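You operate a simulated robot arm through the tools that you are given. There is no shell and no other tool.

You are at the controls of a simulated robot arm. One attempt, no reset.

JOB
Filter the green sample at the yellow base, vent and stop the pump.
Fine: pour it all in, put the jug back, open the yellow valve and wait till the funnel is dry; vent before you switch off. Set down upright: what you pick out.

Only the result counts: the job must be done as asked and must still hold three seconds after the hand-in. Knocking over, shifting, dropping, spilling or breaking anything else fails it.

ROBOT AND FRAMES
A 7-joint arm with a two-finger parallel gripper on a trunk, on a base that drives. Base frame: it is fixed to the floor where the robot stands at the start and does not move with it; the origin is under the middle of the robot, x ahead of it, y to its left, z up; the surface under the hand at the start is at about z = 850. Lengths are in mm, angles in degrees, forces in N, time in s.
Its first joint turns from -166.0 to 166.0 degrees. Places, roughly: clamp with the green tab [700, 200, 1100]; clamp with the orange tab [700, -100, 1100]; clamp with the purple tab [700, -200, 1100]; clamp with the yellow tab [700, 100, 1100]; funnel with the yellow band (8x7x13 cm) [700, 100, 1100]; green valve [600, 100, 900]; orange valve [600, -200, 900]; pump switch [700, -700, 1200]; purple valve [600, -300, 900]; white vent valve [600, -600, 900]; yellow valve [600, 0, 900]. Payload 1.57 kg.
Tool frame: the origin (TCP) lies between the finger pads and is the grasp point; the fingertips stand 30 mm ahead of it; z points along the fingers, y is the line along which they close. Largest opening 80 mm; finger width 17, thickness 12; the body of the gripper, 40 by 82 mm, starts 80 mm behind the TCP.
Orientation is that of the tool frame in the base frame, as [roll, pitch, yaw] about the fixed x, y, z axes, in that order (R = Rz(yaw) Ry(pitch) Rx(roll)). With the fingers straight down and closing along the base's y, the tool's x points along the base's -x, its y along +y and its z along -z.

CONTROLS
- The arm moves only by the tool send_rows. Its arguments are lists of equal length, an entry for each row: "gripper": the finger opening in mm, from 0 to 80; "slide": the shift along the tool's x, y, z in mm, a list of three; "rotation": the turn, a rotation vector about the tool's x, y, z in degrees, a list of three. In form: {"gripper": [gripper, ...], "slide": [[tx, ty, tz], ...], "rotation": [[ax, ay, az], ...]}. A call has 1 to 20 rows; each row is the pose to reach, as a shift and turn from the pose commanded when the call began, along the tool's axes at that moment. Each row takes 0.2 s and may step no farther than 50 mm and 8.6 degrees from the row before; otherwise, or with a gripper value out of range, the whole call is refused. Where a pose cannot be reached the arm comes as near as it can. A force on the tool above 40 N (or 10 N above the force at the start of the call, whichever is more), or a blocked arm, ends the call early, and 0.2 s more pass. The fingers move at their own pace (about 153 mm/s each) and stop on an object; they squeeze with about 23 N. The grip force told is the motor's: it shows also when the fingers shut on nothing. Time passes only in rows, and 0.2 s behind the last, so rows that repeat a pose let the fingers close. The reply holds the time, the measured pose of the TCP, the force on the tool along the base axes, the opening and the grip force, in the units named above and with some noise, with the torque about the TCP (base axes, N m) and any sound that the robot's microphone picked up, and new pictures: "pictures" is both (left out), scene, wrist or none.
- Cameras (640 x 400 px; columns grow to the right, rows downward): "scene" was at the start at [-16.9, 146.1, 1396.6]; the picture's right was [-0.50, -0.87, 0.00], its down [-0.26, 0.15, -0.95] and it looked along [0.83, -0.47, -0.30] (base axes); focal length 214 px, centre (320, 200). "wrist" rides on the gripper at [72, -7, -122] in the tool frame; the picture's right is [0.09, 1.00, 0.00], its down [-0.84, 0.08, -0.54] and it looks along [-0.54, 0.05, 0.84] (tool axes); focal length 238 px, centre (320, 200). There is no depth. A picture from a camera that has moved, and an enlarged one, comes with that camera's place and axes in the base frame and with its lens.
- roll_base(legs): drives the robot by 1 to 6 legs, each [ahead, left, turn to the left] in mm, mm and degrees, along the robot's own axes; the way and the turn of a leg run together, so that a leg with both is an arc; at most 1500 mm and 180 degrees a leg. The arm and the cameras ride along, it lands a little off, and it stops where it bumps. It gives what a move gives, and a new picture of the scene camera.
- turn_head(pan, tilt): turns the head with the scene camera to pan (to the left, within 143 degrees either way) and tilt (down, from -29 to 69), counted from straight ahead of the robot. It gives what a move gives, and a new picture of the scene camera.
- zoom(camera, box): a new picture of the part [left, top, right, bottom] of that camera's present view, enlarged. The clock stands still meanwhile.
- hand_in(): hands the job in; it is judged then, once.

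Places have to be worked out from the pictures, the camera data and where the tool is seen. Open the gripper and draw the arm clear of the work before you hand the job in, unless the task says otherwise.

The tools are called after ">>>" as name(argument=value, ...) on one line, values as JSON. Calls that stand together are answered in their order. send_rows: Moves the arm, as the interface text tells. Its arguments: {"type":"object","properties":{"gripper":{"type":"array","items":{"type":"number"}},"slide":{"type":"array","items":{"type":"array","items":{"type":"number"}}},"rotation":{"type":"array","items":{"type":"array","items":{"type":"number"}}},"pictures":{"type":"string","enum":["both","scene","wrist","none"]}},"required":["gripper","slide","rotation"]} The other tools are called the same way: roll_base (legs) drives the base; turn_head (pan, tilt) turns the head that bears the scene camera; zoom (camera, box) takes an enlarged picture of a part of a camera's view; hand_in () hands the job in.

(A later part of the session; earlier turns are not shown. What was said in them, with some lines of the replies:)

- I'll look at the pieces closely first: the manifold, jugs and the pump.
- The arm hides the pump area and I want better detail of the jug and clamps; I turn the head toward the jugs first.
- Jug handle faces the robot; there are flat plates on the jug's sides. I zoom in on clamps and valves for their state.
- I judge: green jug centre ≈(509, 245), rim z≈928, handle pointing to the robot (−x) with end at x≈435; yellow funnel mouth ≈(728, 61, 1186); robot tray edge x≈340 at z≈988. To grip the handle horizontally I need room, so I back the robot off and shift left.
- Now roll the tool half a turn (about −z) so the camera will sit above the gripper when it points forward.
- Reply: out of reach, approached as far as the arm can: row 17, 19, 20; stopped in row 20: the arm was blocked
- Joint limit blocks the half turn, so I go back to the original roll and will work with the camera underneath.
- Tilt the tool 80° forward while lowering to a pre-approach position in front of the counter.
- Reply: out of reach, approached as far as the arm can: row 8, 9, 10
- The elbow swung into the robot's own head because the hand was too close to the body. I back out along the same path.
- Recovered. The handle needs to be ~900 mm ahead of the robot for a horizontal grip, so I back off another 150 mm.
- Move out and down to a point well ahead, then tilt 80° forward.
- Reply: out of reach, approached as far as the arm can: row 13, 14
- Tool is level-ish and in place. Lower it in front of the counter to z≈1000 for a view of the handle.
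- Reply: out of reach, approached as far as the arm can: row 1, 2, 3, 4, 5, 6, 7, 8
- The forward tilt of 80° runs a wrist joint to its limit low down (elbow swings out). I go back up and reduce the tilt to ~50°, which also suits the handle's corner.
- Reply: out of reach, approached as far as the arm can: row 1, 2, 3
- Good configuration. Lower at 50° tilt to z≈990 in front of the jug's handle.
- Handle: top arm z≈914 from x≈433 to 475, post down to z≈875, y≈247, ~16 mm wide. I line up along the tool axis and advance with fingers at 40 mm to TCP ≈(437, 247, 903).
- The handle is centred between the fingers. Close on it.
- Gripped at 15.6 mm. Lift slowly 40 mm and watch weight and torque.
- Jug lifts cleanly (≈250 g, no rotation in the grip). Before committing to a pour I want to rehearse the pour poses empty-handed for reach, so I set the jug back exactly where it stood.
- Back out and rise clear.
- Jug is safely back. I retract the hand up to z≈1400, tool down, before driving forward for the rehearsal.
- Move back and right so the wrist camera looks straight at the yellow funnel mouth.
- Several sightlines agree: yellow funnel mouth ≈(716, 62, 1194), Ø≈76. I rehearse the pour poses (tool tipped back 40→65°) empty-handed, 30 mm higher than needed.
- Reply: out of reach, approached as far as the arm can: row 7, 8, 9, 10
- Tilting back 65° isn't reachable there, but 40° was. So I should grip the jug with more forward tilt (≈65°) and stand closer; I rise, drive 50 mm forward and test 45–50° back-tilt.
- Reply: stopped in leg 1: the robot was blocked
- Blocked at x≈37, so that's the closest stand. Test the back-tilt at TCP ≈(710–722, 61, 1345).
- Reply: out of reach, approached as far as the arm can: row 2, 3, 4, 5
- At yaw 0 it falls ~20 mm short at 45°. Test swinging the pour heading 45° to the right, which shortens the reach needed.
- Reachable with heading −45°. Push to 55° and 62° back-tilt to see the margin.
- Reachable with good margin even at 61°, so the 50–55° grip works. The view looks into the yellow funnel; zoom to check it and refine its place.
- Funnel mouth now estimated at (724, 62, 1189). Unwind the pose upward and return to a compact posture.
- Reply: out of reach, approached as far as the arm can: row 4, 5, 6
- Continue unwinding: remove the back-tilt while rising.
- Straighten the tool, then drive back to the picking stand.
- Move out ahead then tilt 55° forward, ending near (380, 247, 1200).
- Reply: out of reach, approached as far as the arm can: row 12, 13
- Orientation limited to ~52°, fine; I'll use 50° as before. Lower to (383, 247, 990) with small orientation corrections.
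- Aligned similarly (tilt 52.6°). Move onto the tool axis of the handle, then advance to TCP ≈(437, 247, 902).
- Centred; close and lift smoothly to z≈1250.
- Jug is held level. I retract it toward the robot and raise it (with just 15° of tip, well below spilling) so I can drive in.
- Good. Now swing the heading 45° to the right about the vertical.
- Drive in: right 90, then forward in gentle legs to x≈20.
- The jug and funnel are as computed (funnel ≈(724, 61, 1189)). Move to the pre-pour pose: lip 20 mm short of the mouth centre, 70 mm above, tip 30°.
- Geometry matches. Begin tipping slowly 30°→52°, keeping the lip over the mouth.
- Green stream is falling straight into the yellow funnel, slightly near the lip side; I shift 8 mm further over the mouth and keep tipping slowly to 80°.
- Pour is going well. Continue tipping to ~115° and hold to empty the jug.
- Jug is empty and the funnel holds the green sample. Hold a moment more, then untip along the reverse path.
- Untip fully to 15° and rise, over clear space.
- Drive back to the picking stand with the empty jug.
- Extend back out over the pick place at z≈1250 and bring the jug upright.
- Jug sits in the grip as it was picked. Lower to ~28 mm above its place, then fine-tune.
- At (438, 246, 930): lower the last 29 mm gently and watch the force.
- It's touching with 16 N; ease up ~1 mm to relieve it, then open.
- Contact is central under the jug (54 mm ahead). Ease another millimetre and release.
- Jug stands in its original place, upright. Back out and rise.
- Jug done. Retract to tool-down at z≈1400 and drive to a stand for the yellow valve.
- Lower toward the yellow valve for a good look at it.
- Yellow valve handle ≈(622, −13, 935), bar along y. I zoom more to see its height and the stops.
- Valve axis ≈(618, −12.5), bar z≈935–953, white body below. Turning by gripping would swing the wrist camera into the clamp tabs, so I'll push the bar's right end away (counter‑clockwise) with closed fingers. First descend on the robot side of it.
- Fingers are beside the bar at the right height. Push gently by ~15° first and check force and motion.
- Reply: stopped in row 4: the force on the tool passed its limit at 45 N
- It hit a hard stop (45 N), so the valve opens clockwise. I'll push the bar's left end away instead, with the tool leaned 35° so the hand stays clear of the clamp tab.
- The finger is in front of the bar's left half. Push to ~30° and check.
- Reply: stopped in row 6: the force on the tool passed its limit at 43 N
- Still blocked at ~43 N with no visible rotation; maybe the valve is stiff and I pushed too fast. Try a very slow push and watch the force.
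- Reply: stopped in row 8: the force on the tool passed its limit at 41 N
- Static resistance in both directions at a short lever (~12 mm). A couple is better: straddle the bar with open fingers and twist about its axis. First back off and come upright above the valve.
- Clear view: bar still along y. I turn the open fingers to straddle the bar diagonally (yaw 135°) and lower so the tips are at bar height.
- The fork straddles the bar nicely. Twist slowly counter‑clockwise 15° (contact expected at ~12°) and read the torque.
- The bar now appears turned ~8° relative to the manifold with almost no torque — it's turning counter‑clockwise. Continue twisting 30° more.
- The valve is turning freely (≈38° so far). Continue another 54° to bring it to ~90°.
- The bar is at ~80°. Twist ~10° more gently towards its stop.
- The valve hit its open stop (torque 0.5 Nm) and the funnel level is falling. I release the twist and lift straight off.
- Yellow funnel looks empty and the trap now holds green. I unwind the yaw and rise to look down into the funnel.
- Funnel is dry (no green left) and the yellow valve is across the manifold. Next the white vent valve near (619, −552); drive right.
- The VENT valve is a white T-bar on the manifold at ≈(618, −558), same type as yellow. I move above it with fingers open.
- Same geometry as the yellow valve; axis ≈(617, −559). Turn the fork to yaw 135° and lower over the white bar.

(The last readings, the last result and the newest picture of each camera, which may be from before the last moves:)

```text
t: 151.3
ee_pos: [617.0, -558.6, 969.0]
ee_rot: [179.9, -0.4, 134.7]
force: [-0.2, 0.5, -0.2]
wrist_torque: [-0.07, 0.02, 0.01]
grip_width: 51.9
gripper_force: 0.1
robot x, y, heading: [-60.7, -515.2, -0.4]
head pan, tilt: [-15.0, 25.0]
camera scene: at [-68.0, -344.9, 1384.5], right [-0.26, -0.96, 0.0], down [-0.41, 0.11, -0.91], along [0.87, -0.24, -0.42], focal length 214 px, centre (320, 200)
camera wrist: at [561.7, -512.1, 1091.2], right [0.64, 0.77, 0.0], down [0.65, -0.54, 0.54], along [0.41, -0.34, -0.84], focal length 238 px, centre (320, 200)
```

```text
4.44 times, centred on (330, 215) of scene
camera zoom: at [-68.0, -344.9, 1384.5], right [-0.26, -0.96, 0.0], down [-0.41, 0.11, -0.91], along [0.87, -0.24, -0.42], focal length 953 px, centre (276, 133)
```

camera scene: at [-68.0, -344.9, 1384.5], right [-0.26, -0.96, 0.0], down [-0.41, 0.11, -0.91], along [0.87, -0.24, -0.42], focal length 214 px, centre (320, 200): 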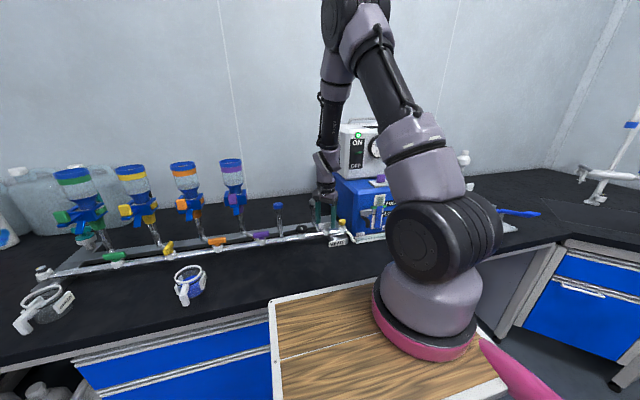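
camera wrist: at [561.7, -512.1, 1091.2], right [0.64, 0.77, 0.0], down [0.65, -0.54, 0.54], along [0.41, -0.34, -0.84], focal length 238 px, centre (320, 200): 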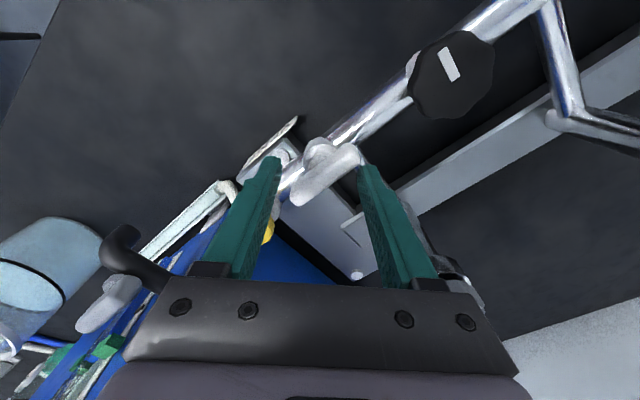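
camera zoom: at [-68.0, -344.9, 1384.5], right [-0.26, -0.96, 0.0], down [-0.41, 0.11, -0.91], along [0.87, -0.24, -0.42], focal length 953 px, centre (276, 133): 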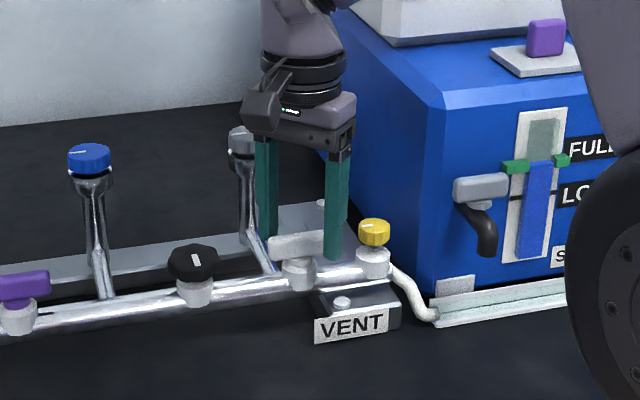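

Alignment matches the yellow one. Twist counter‑clockwise 45° first.

>>> send_rows(gripper=[52, 52, 52, 52, 52, 52, 52, 52, 52, 52, 52, 52, 52], slide=[[0, 0, 0], [0, 0, 0], [0, 0, 0], [0, 0, 0], [0, 0, 0], [0, 0, 0], [0, 0, 0], [0, 0, 0], [0, 0, 0], [0, 0, 0], [0, 0, 0], [0, 0, 0], [0, 0, 0]], rotation=[[0, 0, -4], [0, 0, -8], [0, 0, -11], [0, 0, -14], [0, 0, -17], [0, 0, -20], [0, 0, -24], [0, 0, -28], [0, 0, -32], [0, 0, -36], [0, 0, -39], [0, 0, -42], [0, 0, -45]], pictures="wrist")

>>> zoom(camera="wrist", box=[220, 60, 420, 220])

>>> zoom(camera="scene", box=[280, 110, 440, 260])

```text
t: 154.1
ee_pos: [617.0, -557.3, 969.3]
ee_rot: [179.7, -0.3, 179.9]
force: [0.2, 1.0, 0.1]
wrist_torque: [0.05, 0.0, -0.02]
grip_width: 53.3
gripper_force: 1.0
robot x, y, heading: [-61.3, -509.9, -0.3]
head pan, tilt: [-15.0, 25.0]
camera wrist: at [546.0, -564.6, 1092.3], right [-0.09, 1.0, 0.01], down [0.84, 0.07, 0.54], along [0.54, 0.05, -0.84], focal length 238 px, centre (320, 200)
```

wrist: 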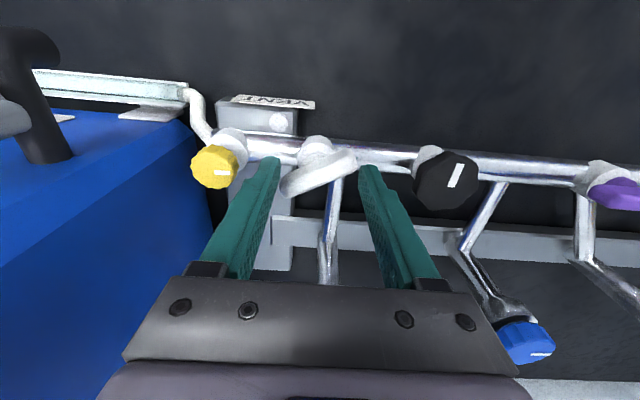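

```text
2.50 times, centred on (320, 140) of wrist
camera zoom: at [546.0, -564.6, 1092.3], right [-0.09, 1.0, 0.01], down [0.84, 0.07, 0.54], along [0.54, 0.05, -0.84], focal length 596 px, centre (320, 350)
```

zoom: 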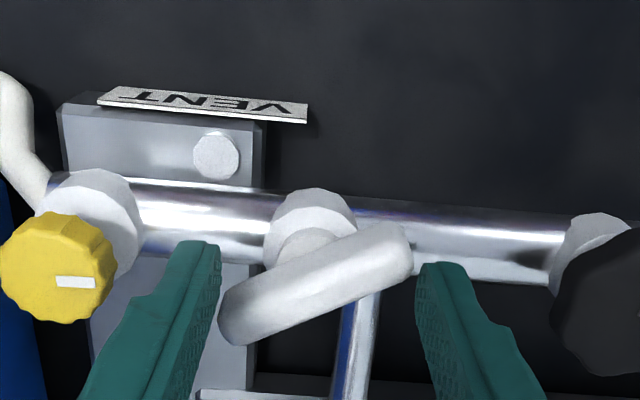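

```text
2.67 times, centred on (360, 185) of scene
camera zoom: at [-68.0, -344.8, 1384.4], right [-0.26, -0.96, 0.0], down [-0.41, 0.11, -0.91], along [0.87, -0.24, -0.42], focal length 572 px, centre (213, 240)
```

zoom: 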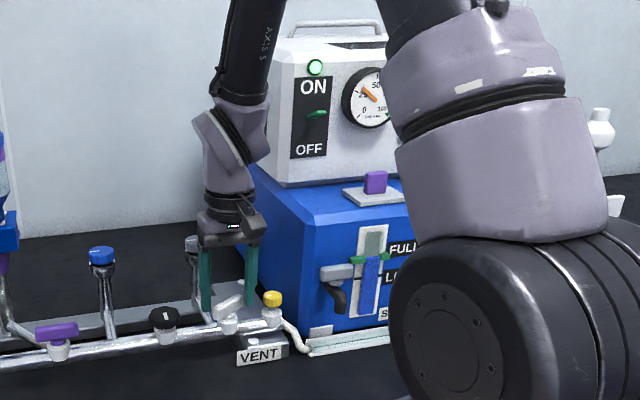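

It's turning and the vacuum gauge is dropping already. Continue another 54° and to the stop.

>>> send_rows(gripper=[52, 52, 52, 52, 52, 52, 52, 52, 52, 52, 52, 52, 52, 52, 52, 52, 52], slide=[[0, 0, 0], [0, 0, 0], [0, 0, 0], [0, 0, 0], [0, 0, 0], [0, 0, 0], [0, 0, 0], [0, 0, 0], [0, 0, 0], [0, 0, 0], [0, 0, 0], [0, 0, 0], [0, 0, 0], [0, 0, 0], [0, 0, 0], [0, 0, 0], [0, 0, 0]], rotation=[[0, 0, -4], [0, 0, -8], [0, 0, -12], [0, 0, -16], [0, 0, -20], [0, 0, -24], [0, 0, -28], [0, 0, -32], [0, 0, -36], [0, 0, -40], [0, 0, -44], [0, 0, -48], [0, 0, -51], [0, 0, -54], [0, 0, -56], [0, 0, -58], [0, 0, -60]], pictures="both")

>>> zoom(camera="wrist", box=[220, 60, 420, 220])

>>> zoom(camera="scene", box=[280, 110, 440, 260])

```text
t: 157.7
ee_pos: [617.0, -560.4, 967.3]
ee_rot: [179.7, 0.1, -120.2]
force: [-2.0, -9.8, 3.6]
wrist_torque: [-0.32, 0.02, -0.26]
grip_width: 53.9
gripper_force: 0.8
robot x, y, heading: [-60.1, -514.4, -0.3]
head pan, tilt: [-15.0, 25.0]
camera scene: at [-68.2, -345.3, 1384.5], right [-0.26, -0.96, 0.0], down [-0.41, 0.11, -0.91], along [0.87, -0.24, -0.42], focal length 214 px, centre (320, 200)
camera wrist: at [586.5, -625.4, 1090.7], right [-0.91, 0.42, 0.01], down [0.36, 0.76, 0.54], along [0.23, 0.5, -0.84], focal length 238 px, centre (320, 200)
```

scene: 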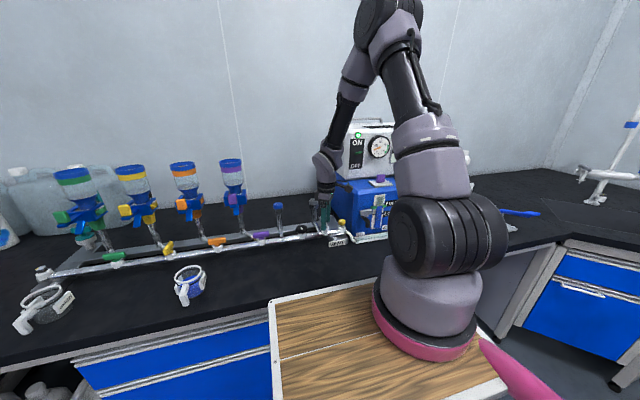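
wrist: 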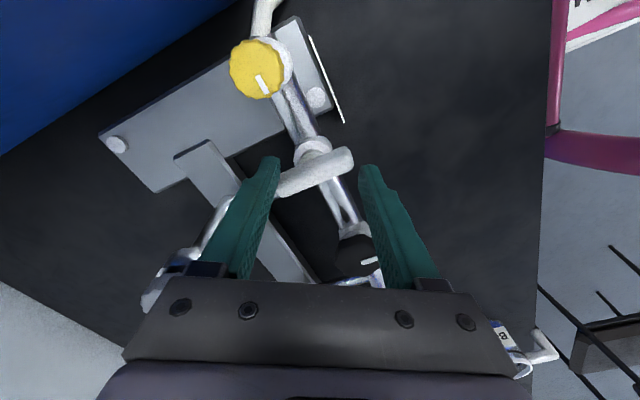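

```text
2.50 times, centred on (320, 140) of wrist
camera zoom: at [586.5, -625.4, 1090.7], right [-0.91, 0.42, 0.01], down [0.36, 0.76, 0.54], along [0.23, 0.5, -0.84], focal length 596 px, centre (320, 350)
```

zoom: 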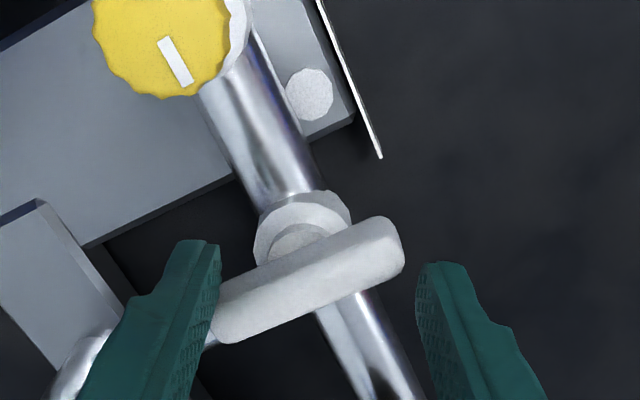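

```text
2.67 times, centred on (360, 185) of scene
camera zoom: at [-68.2, -345.3, 1384.5], right [-0.26, -0.96, 0.0], down [-0.41, 0.11, -0.91], along [0.87, -0.24, -0.42], focal length 572 px, centre (213, 240)
```

zoom: 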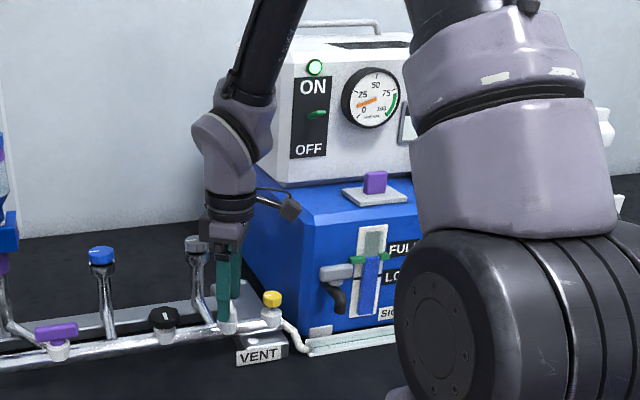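

Vent is open to its stop, gauge near zero. Release the twist and lift off.

>>> send_rows(gripper=[52, 52, 52, 56, 56, 56, 56, 56, 56, 56], slide=[[0, 0, 0], [0, 0, 0], [0, 0, 0], [0, 0, 0], [0, 0, -15], [0, 0, -35], [0, 0, -60], [0, 0, -90], [0, 0, -130], [0, 0, -170]], rotation=[[0, 0, 4], [0, 0, 8], [0, 0, 12], [0, 0, 14], [0, 0, 14], [0, 0, 14], [0, 0, 14], [0, 0, 14], [0, 0, 14], [0, 0, 14]], pictures="none")

>>> send_rows(gripper=[50, 40, 30, 20, 10, 0, 0, 0, 0], slide=[[0, 0, -30], [0, 0, -60], [0, 0, -95], [0, 0, -130], [0, 0, -165], [0, 0, -200], [0, 0, -230], [0, 0, -250], [0, 0, -250]], rotation=[[0, 0, 6], [0, 0, 12], [0, 0, 18], [0, 0, 24], [0, 0, 30], [0, 0, 36], [0, 0, 42], [0, 0, 46], [0, 0, 46]], pictures="both")

>>> zoom(camera="scene", box=[300, 100, 420, 260])

>>> zoom(camera="wrist", box=[0, 0, 260, 260])

```text
t: 159.9
ee_pos: [618.1, -557.2, 1137.6]
ee_rot: [179.5, 0.1, -134.3]
force: [0.1, -0.3, -0.4]
wrist_torque: [0.02, 0.03, -0.01]
grip_width: 55.8
gripper_force: 0.1
robot x, y, heading: [-57.4, -515.7, -0.3]
head pan, tilt: [-15.0, 25.0]
```

```text
t: 161.9
ee_pos: [619.4, -560.1, 1387.5]
ee_rot: [179.7, -0.2, 179.8]
force: [0.0, 0.6, -0.4]
wrist_torque: [0.04, -0.01, -0.03]
grip_width: 0.0
gripper_force: 20.9
robot x, y, heading: [-61.6, -512.6, -0.2]
head pan, tilt: [-15.0, 25.0]
camera scene: at [-67.9, -344.9, 1384.5], right [-0.26, -0.96, 0.0], down [-0.41, 0.11, -0.91], along [0.87, -0.24, -0.42], focal length 214 px, centre (320, 200)
camera wrist: at [547.2, -566.7, 1510.9], right [-0.09, 1.0, 0.01], down [0.84, 0.07, 0.54], along [0.54, 0.05, -0.84], focal length 238 px, centre (320, 200)
```

scene: 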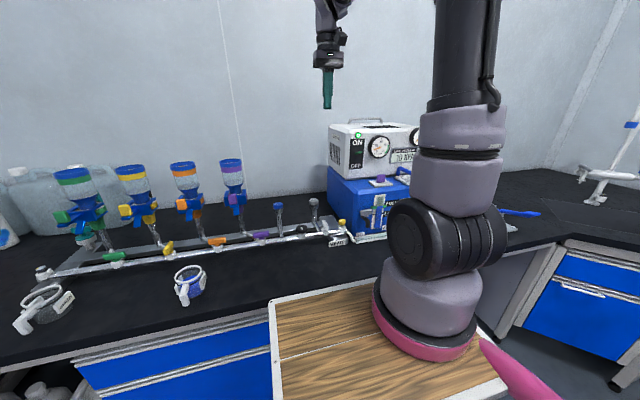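
wrist: 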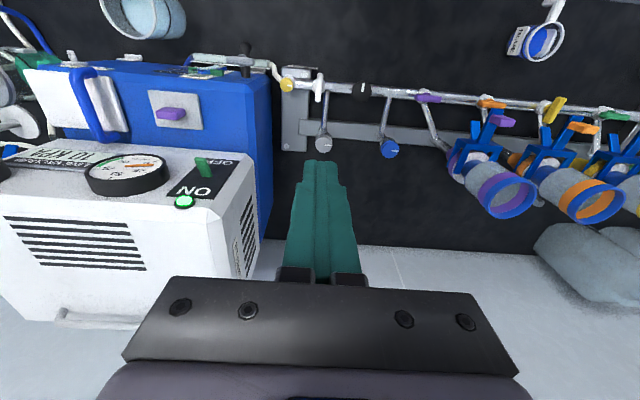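

```text
2.50 times, centred on (360, 180) of scene
camera zoom: at [-67.9, -344.9, 1384.5], right [-0.26, -0.96, 0.0], down [-0.41, 0.11, -0.91], along [0.87, -0.24, -0.42], focal length 536 px, centre (220, 250)
```

zoom: 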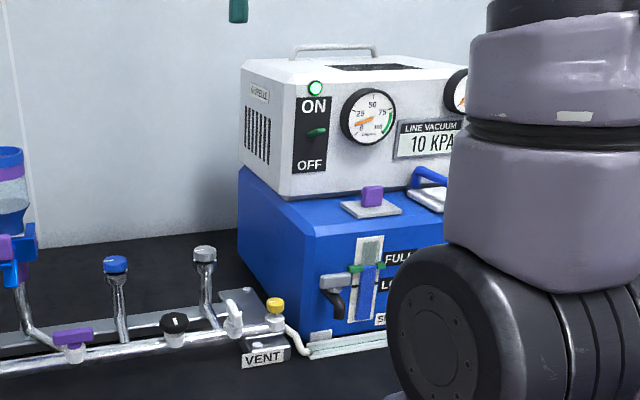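

```text
1.54 times, centred on (130, 130) of wrist
camera zoom: at [547.2, -566.7, 1510.9], right [-0.09, 1.0, 0.01], down [0.84, 0.07, 0.54], along [0.54, 0.05, -0.84], focal length 367 px, centre (612, 308)
```

zoom: 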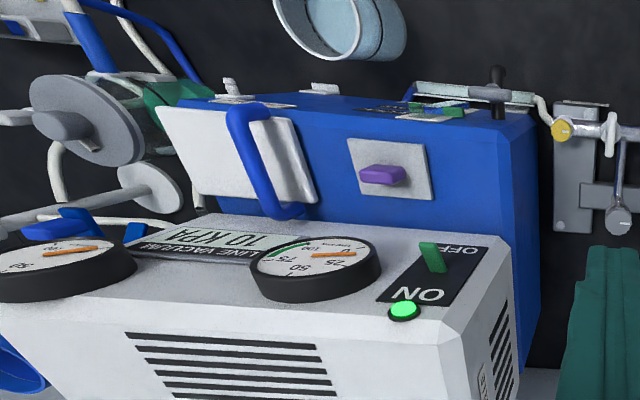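

Line vacuum dropped to 10 kPa, pump light still on. Zoom onto the switch to see how it moves.

>>> zoom(camera="scene", box=[340, 128, 390, 178])

>>> zoom(camera="wrist", box=[140, 140, 230, 220])

```text
8.00 times, centred on (365, 153) of scene
camera zoom: at [-67.9, -344.9, 1384.5], right [-0.26, -0.96, 0.0], down [-0.41, 0.11, -0.91], along [0.87, -0.24, -0.42], focal length 1716 px, centre (-40, 576)
```

zoom: 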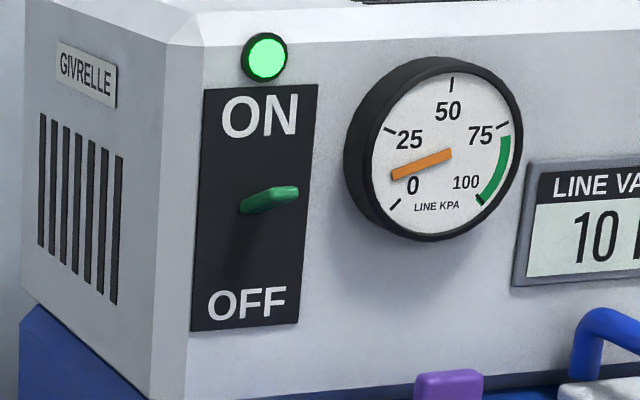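

```text
5.00 times, centred on (185, 180) of wrist
camera zoom: at [547.2, -566.7, 1510.9], right [-0.09, 1.0, 0.01], down [0.84, 0.07, 0.54], along [0.54, 0.05, -0.84], focal length 1192 px, centre (995, 300)
```

zoom: 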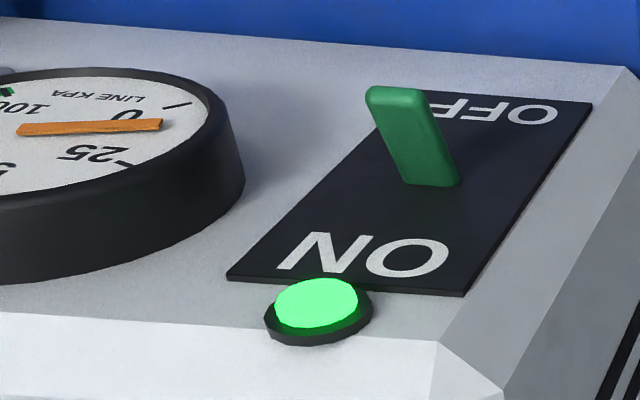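

Switch lever: pivot ≈(723, −717, 1192), tip ≈(692, −719, 1203), tilted up (ON). I bring closed fingertips above its tip to press it down.

>>> send_rows(gripper=[0, 0, 0, 0, 0, 0, 0, 0], slide=[[-5, -40, 10], [-15, -80, 30], [-25, -120, 55], [-35, -159, 80], [-50, -159, 90], [-60, -159, 105], [-70.6, -159, 120], [-70.6, -159, 127]], rotation=[[0, 0, 0], [0, 0, 0], [0, 0, 0], [0, 0, 0], [0, 0, 0], [0, 0, 0], [0, 0, 0], [0, 0, 0]], pictures="both")

>>> zoom(camera="scene", box=[330, 90, 430, 180])

>>> zoom(camera="wrist", box=[240, 100, 400, 240])

```text
t: 163.7
ee_pos: [686.7, -719.4, 1259.4]
ee_rot: [179.7, -0.2, 179.8]
force: [-0.1, 0.1, 0.0]
wrist_torque: [0.01, 0.01, -0.03]
grip_width: 0.0
gripper_force: 20.9
robot x, y, heading: [-57.6, -516.4, -0.4]
head pan, tilt: [-15.0, 25.0]
camera scene: at [-68.1, -344.9, 1384.5], right [-0.26, -0.96, 0.0], down [-0.41, 0.11, -0.91], along [0.87, -0.24, -0.42], focal length 214 px, centre (320, 200)
camera wrist: at [615.1, -726.1, 1382.9], right [-0.09, 1.0, 0.01], down [0.84, 0.07, 0.54], along [0.54, 0.05, -0.84], focal length 238 px, centre (320, 200)
```

scene: 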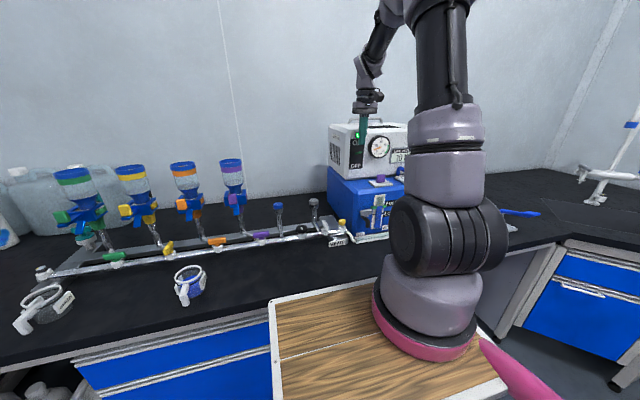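
wrist: 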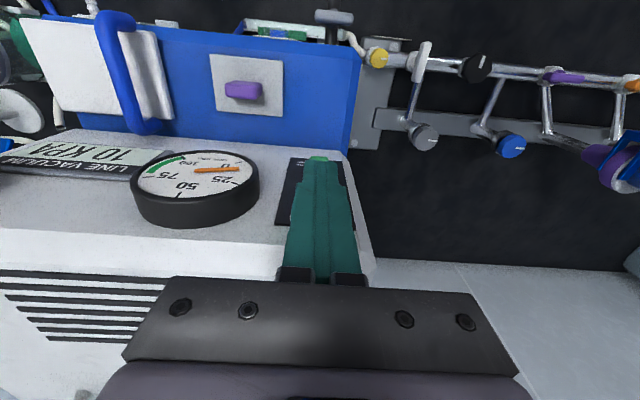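

```text
4.44 times, centred on (380, 135) of scene
camera zoom: at [-68.1, -344.9, 1384.5], right [-0.26, -0.96, 0.0], down [-0.41, 0.11, -0.91], along [0.87, -0.24, -0.42], focal length 953 px, centre (53, 489)
```

zoom: 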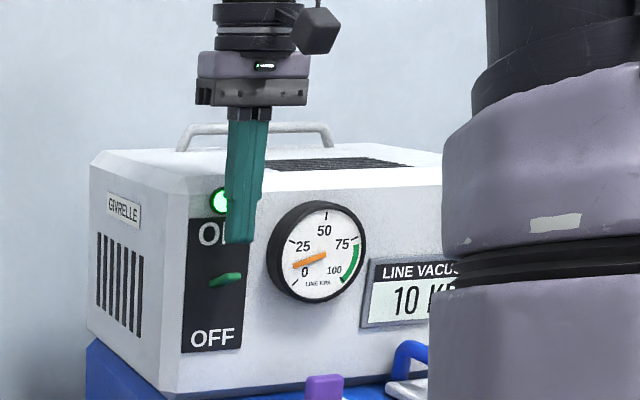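

```text
2.86 times, centred on (320, 170) of wrist
camera zoom: at [615.1, -726.1, 1382.9], right [-0.09, 1.0, 0.01], down [0.84, 0.07, 0.54], along [0.54, 0.05, -0.84], focal length 681 px, centre (320, 286)
```

zoom: 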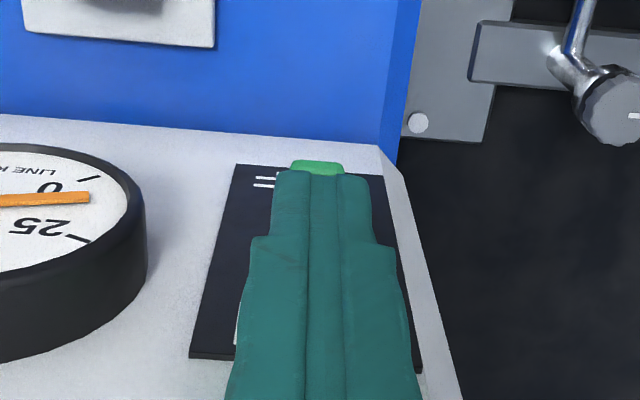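

Fingertips are right above the lever. Press down slowly.

>>> send_rows(gripper=[0, 0, 0, 0, 0, 0, 0, 0, 0, 0, 0, 0], slide=[[-5, 0, 8], [-5, 0, 16], [-5, 0, 22], [-5, 0, 26], [-5, 0, 29], [-5, 0, 32], [-5, 0, 35], [-5, 0, 38], [-5, 0, 41], [-5, 0, 44], [-5, 0, 47], [-5, 0, 49]], rotation=[[0, 0, 0], [0, 0, 0], [0, 0, 0], [0, 0, 0], [0, 0, 0], [0, 0, 0], [0, 0, 0], [0, 0, 0], [0, 0, 0], [0, 0, 0], [0, 0, 0], [0, 0, 0]], pictures="both")

>>> zoom(camera="scene", box=[330, 90, 430, 180])

```text
t: 166.3
ee_pos: [691.6, -718.7, 1210.9]
ee_rot: [179.7, -0.1, 179.8]
force: [1.0, 0.3, -0.2]
wrist_torque: [-0.03, -0.01, -0.02]
grip_width: 0.0
gripper_force: 21.7
robot x, y, heading: [-58.3, -513.5, -0.5]
head pan, tilt: [-15.0, 25.0]
camera scene: at [-68.0, -344.9, 1384.5], right [-0.26, -0.96, 0.0], down [-0.41, 0.11, -0.91], along [0.87, -0.24, -0.42], focal length 214 px, centre (320, 200)
camera wrist: at [621.2, -725.8, 1334.1], right [-0.09, 1.0, 0.01], down [0.84, 0.07, 0.54], along [0.54, 0.05, -0.84], focal length 238 px, centre (320, 200)
```

scene: 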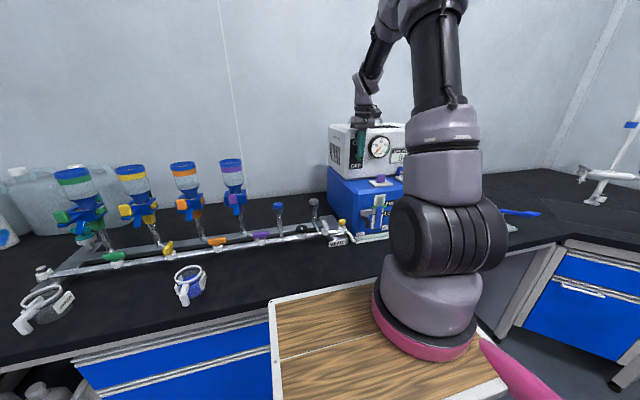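
wrist: 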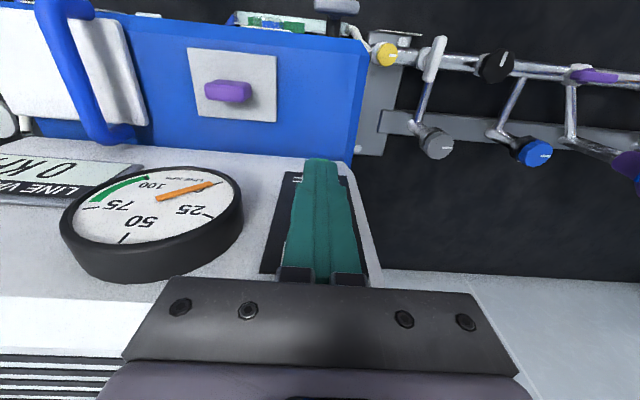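

```text
4.44 times, centred on (380, 135) of scene
camera zoom: at [-68.0, -344.9, 1384.5], right [-0.26, -0.96, 0.0], down [-0.41, 0.11, -0.91], along [0.87, -0.24, -0.42], focal length 953 px, centre (53, 489)
```

zoom: 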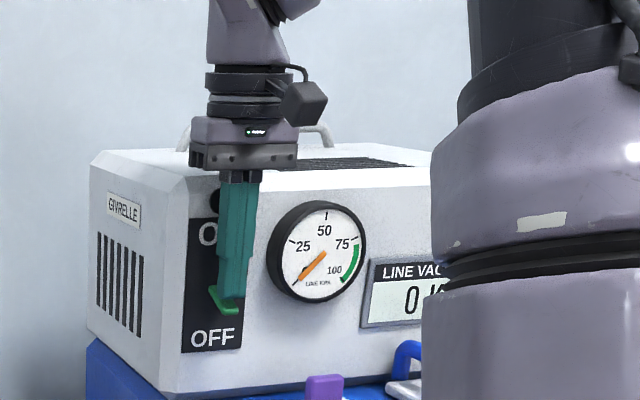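

The lamp is out and the line reads 0 kPa. Lift off straight up and check the lever stays down.

>>> send_rows(gripper=[0, 0, 0, 0, 0, 0, 0, 0], slide=[[0, 0, -10], [0, 0, -25], [0, 0, -45], [10, 0, -75], [30, 0, -110], [60, 30, -145], [90, 70, -170], [110, 110, -180]], rotation=[[0, 0, 0], [0, 0, 0], [0, 0, 0], [0, 0, 0], [0, 0, 0], [0, 0, 0], [0, 0, 0], [0, 0, 0]], pictures="both")

>>> zoom(camera="scene", box=[290, 100, 430, 260])

>>> zoom(camera="scene", box=[0, 150, 250, 340])

```text
refused: row 6 steps farther than a row can; nothing moved
```

```text
2.50 times, centred on (360, 180) of scene
camera zoom: at [-68.0, -344.9, 1384.5], right [-0.26, -0.96, 0.0], down [-0.41, 0.11, -0.91], along [0.87, -0.24, -0.42], focal length 536 px, centre (220, 250)
```

zoom: 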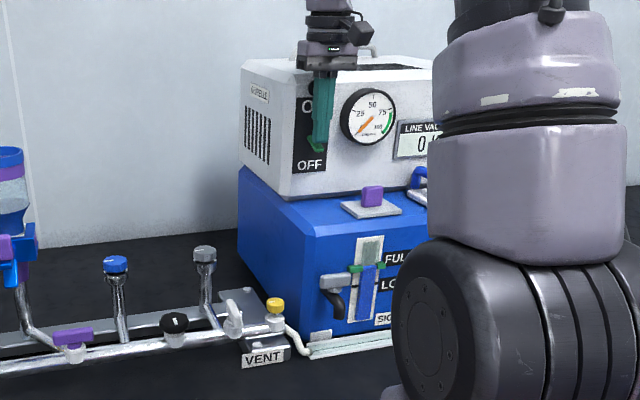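

```text
2.11 times, centred on (125, 245) of scene
camera zoom: at [-68.0, -344.9, 1384.5], right [-0.26, -0.96, 0.0], down [-0.41, 0.11, -0.91], along [0.87, -0.24, -0.42], focal length 452 px, centre (730, 105)
```

zoom: 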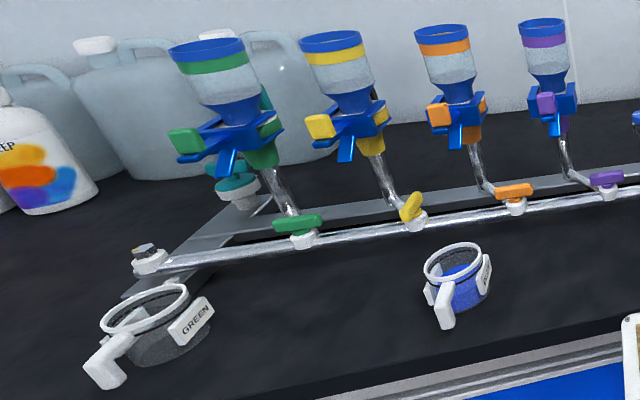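

A step was too long; nothing moved. Resend with shorter steps.

>>> send_rows(gripper=[0, 0, 0, 0, 20, 40, 60, 60, 60], slide=[[0, 0, -10], [0, 0, -25], [0, 0, -45], [8, 0, -75], [25, 0, -105], [45, 15, -135], [65, 35, -160], [90, 60, -175], [110, 90, -180]], rotation=[[0, 0, 0], [0, 0, 0], [0, 0, 0], [0, 0, 0], [0, 0, 0], [0, 0, 0], [0, 0, 0], [0, 0, 0], [0, 0, 0]], pictures="both")

>>> zoom(camera="scene", box=[290, 100, 430, 260])

>>> zoom(camera="wrist", box=[40, 60, 300, 280])

```text
t: 168.3
ee_pos: [583.3, -629.0, 1392.5]
ee_rot: [179.7, -0.3, 179.9]
force: [0.1, -0.2, -0.1]
wrist_torque: [0.04, 0.05, 0.0]
grip_width: 60.1
gripper_force: 0.1
robot x, y, heading: [-59.6, -514.7, -0.4]
head pan, tilt: [-15.0, 25.0]
camera scene: at [-67.6, -345.2, 1384.5], right [-0.26, -0.96, 0.0], down [-0.41, 0.11, -0.91], along [0.87, -0.24, -0.42], focal length 214 px, centre (320, 200)
camera wrist: at [511.8, -636.5, 1515.0], right [-0.09, 1.0, 0.01], down [0.84, 0.07, 0.54], along [0.54, 0.05, -0.84], focal length 238 px, centre (320, 200)
```

scene: 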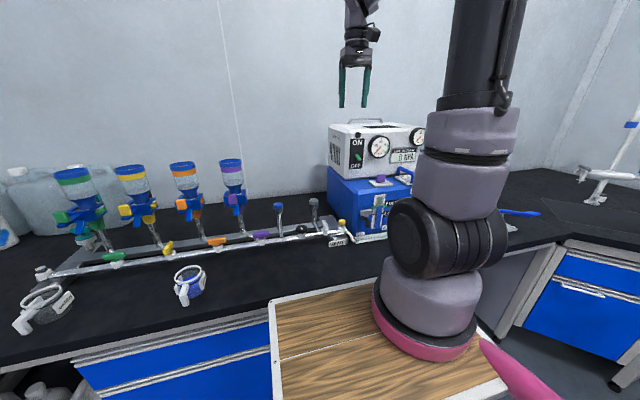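
wrist: 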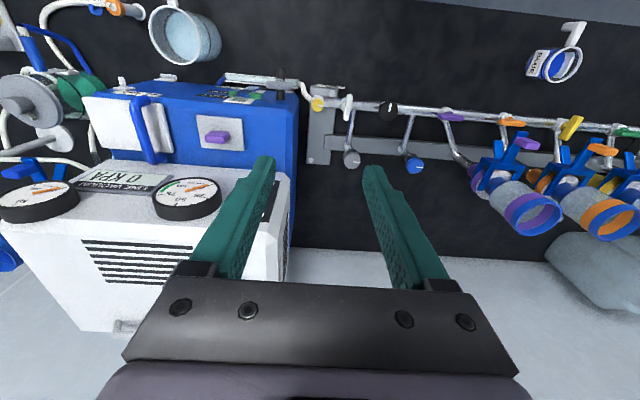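

```text
2.50 times, centred on (360, 180) of scene
camera zoom: at [-67.6, -345.2, 1384.5], right [-0.26, -0.96, 0.0], down [-0.41, 0.11, -0.91], along [0.87, -0.24, -0.42], focal length 536 px, centre (220, 250)
```

zoom: 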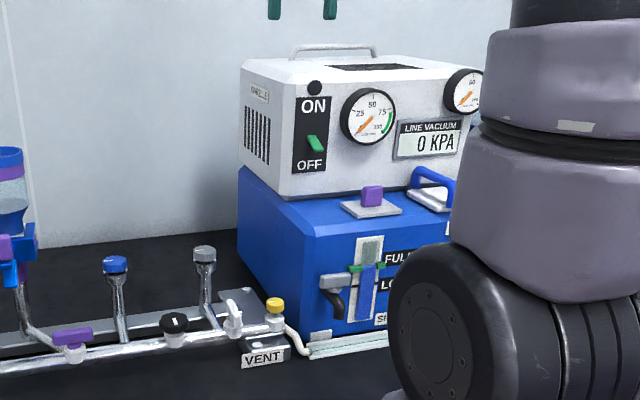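

```text
1.82 times, centred on (170, 170) of wrist
camera zoom: at [511.8, -636.5, 1515.0], right [-0.09, 1.0, 0.01], down [0.84, 0.07, 0.54], along [0.54, 0.05, -0.84], focal length 433 px, centre (593, 254)
```

zoom: 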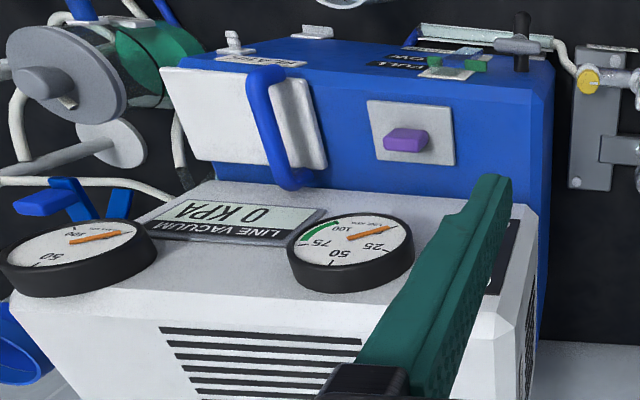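

Pump is off, line 0 kPa, vent open. Final check on the yellow funnel and the green jug.

>>> zoom(camera="scene", box=[100, 155, 180, 260])

>>> turn_head(pan=35, tilt=25)

>>> zoom(camera="scene", box=[220, 130, 420, 280])

```text
3.81 times, centred on (140, 208) of scene
camera zoom: at [-67.6, -345.2, 1384.5], right [-0.26, -0.96, 0.0], down [-0.41, 0.11, -0.91], along [0.87, -0.24, -0.42], focal length 817 px, centre (1006, 171)
```

zoom: 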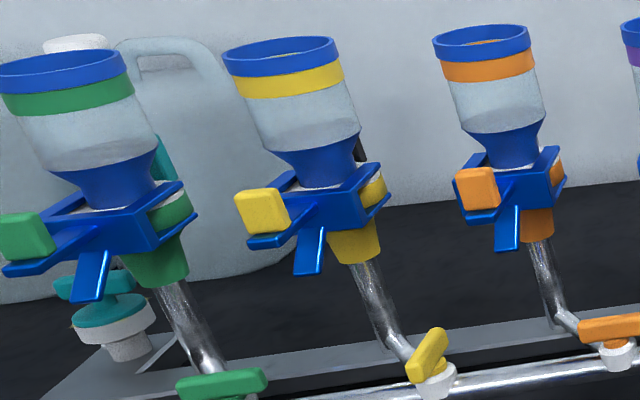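

```text
t: 169.5
ee_pos: [583.6, -629.4, 1392.2]
ee_rot: [179.6, -0.2, 179.8]
force: [0.4, -0.2, -0.1]
wrist_torque: [0.01, 0.01, 0.02]
grip_width: 59.9
gripper_force: 0.1
robot x, y, heading: [-60.5, -515.1, -0.7]
head pan, tilt: [35.0, 25.0]
camera scene: at [-81.0, -268.2, 1384.5], right [0.57, -0.82, 0.0], down [-0.35, -0.24, -0.91], along [0.75, 0.51, -0.42], focal length 214 px, centre (320, 200)
```

scene: 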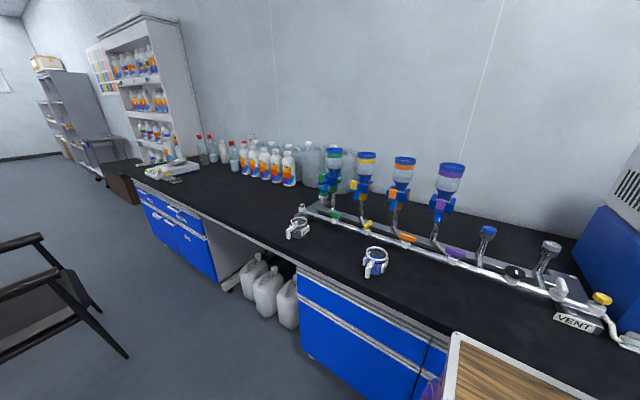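

```text
2.67 times, centred on (320, 205) of scene
camera zoom: at [-81.0, -268.2, 1384.5], right [0.57, -0.82, 0.0], down [-0.35, -0.24, -0.91], along [0.75, 0.51, -0.42], focal length 572 px, centre (320, 187)
```

zoom: 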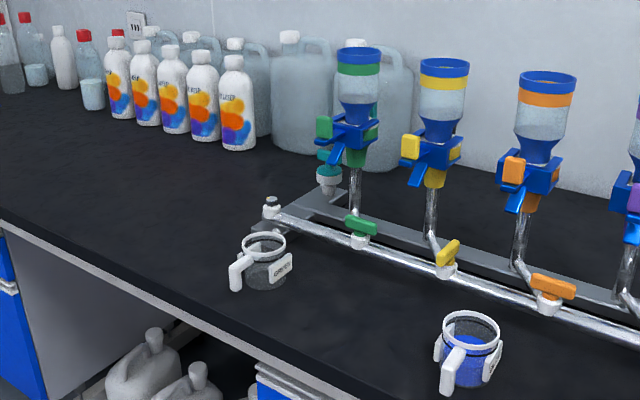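

The green jug is upright and back in its place, and the yellow funnel is dry with its valve open. The vent is open, the pump is off with the line at 0 kPa, and the gripper is open and clear of the work. I hand the job in.

>>> hand_in()

```text
The job is handed in.
```

I filtered the green sample at the yellow base, vented the line and stopped the pump, then handed the job in. I don't know the verdict.

- **Pour:** All of the green sample went into the yellow funnel. I saw no spill.
- **Jug:** The green jug is back upright where it stood.
- **Filtering:** The yellow valve is open to its stop. The funnel looked dry, and the trap had turned green.
- **Vent, then pump:** I opened the white vent first, and the line fell from 90 to 10 kPa. Then I switched the pump off: the lamp went out and the line reads 0 kPa.

- **Extra contact:** I lifted the jug once before the pour and set it straight back, to check the pour poses empty-handed. I also pressed the yellow valve handle with a little over 40 N, once in one direction and twice in the other, before finding how it turns. The handle hadn't moved in the pictures, and the valve then opened freely. The base bumped the counter once, and the arm once pushed the robot's own head aside; nothing looked displaced afterwards.

The gripper is open and clear of the work.
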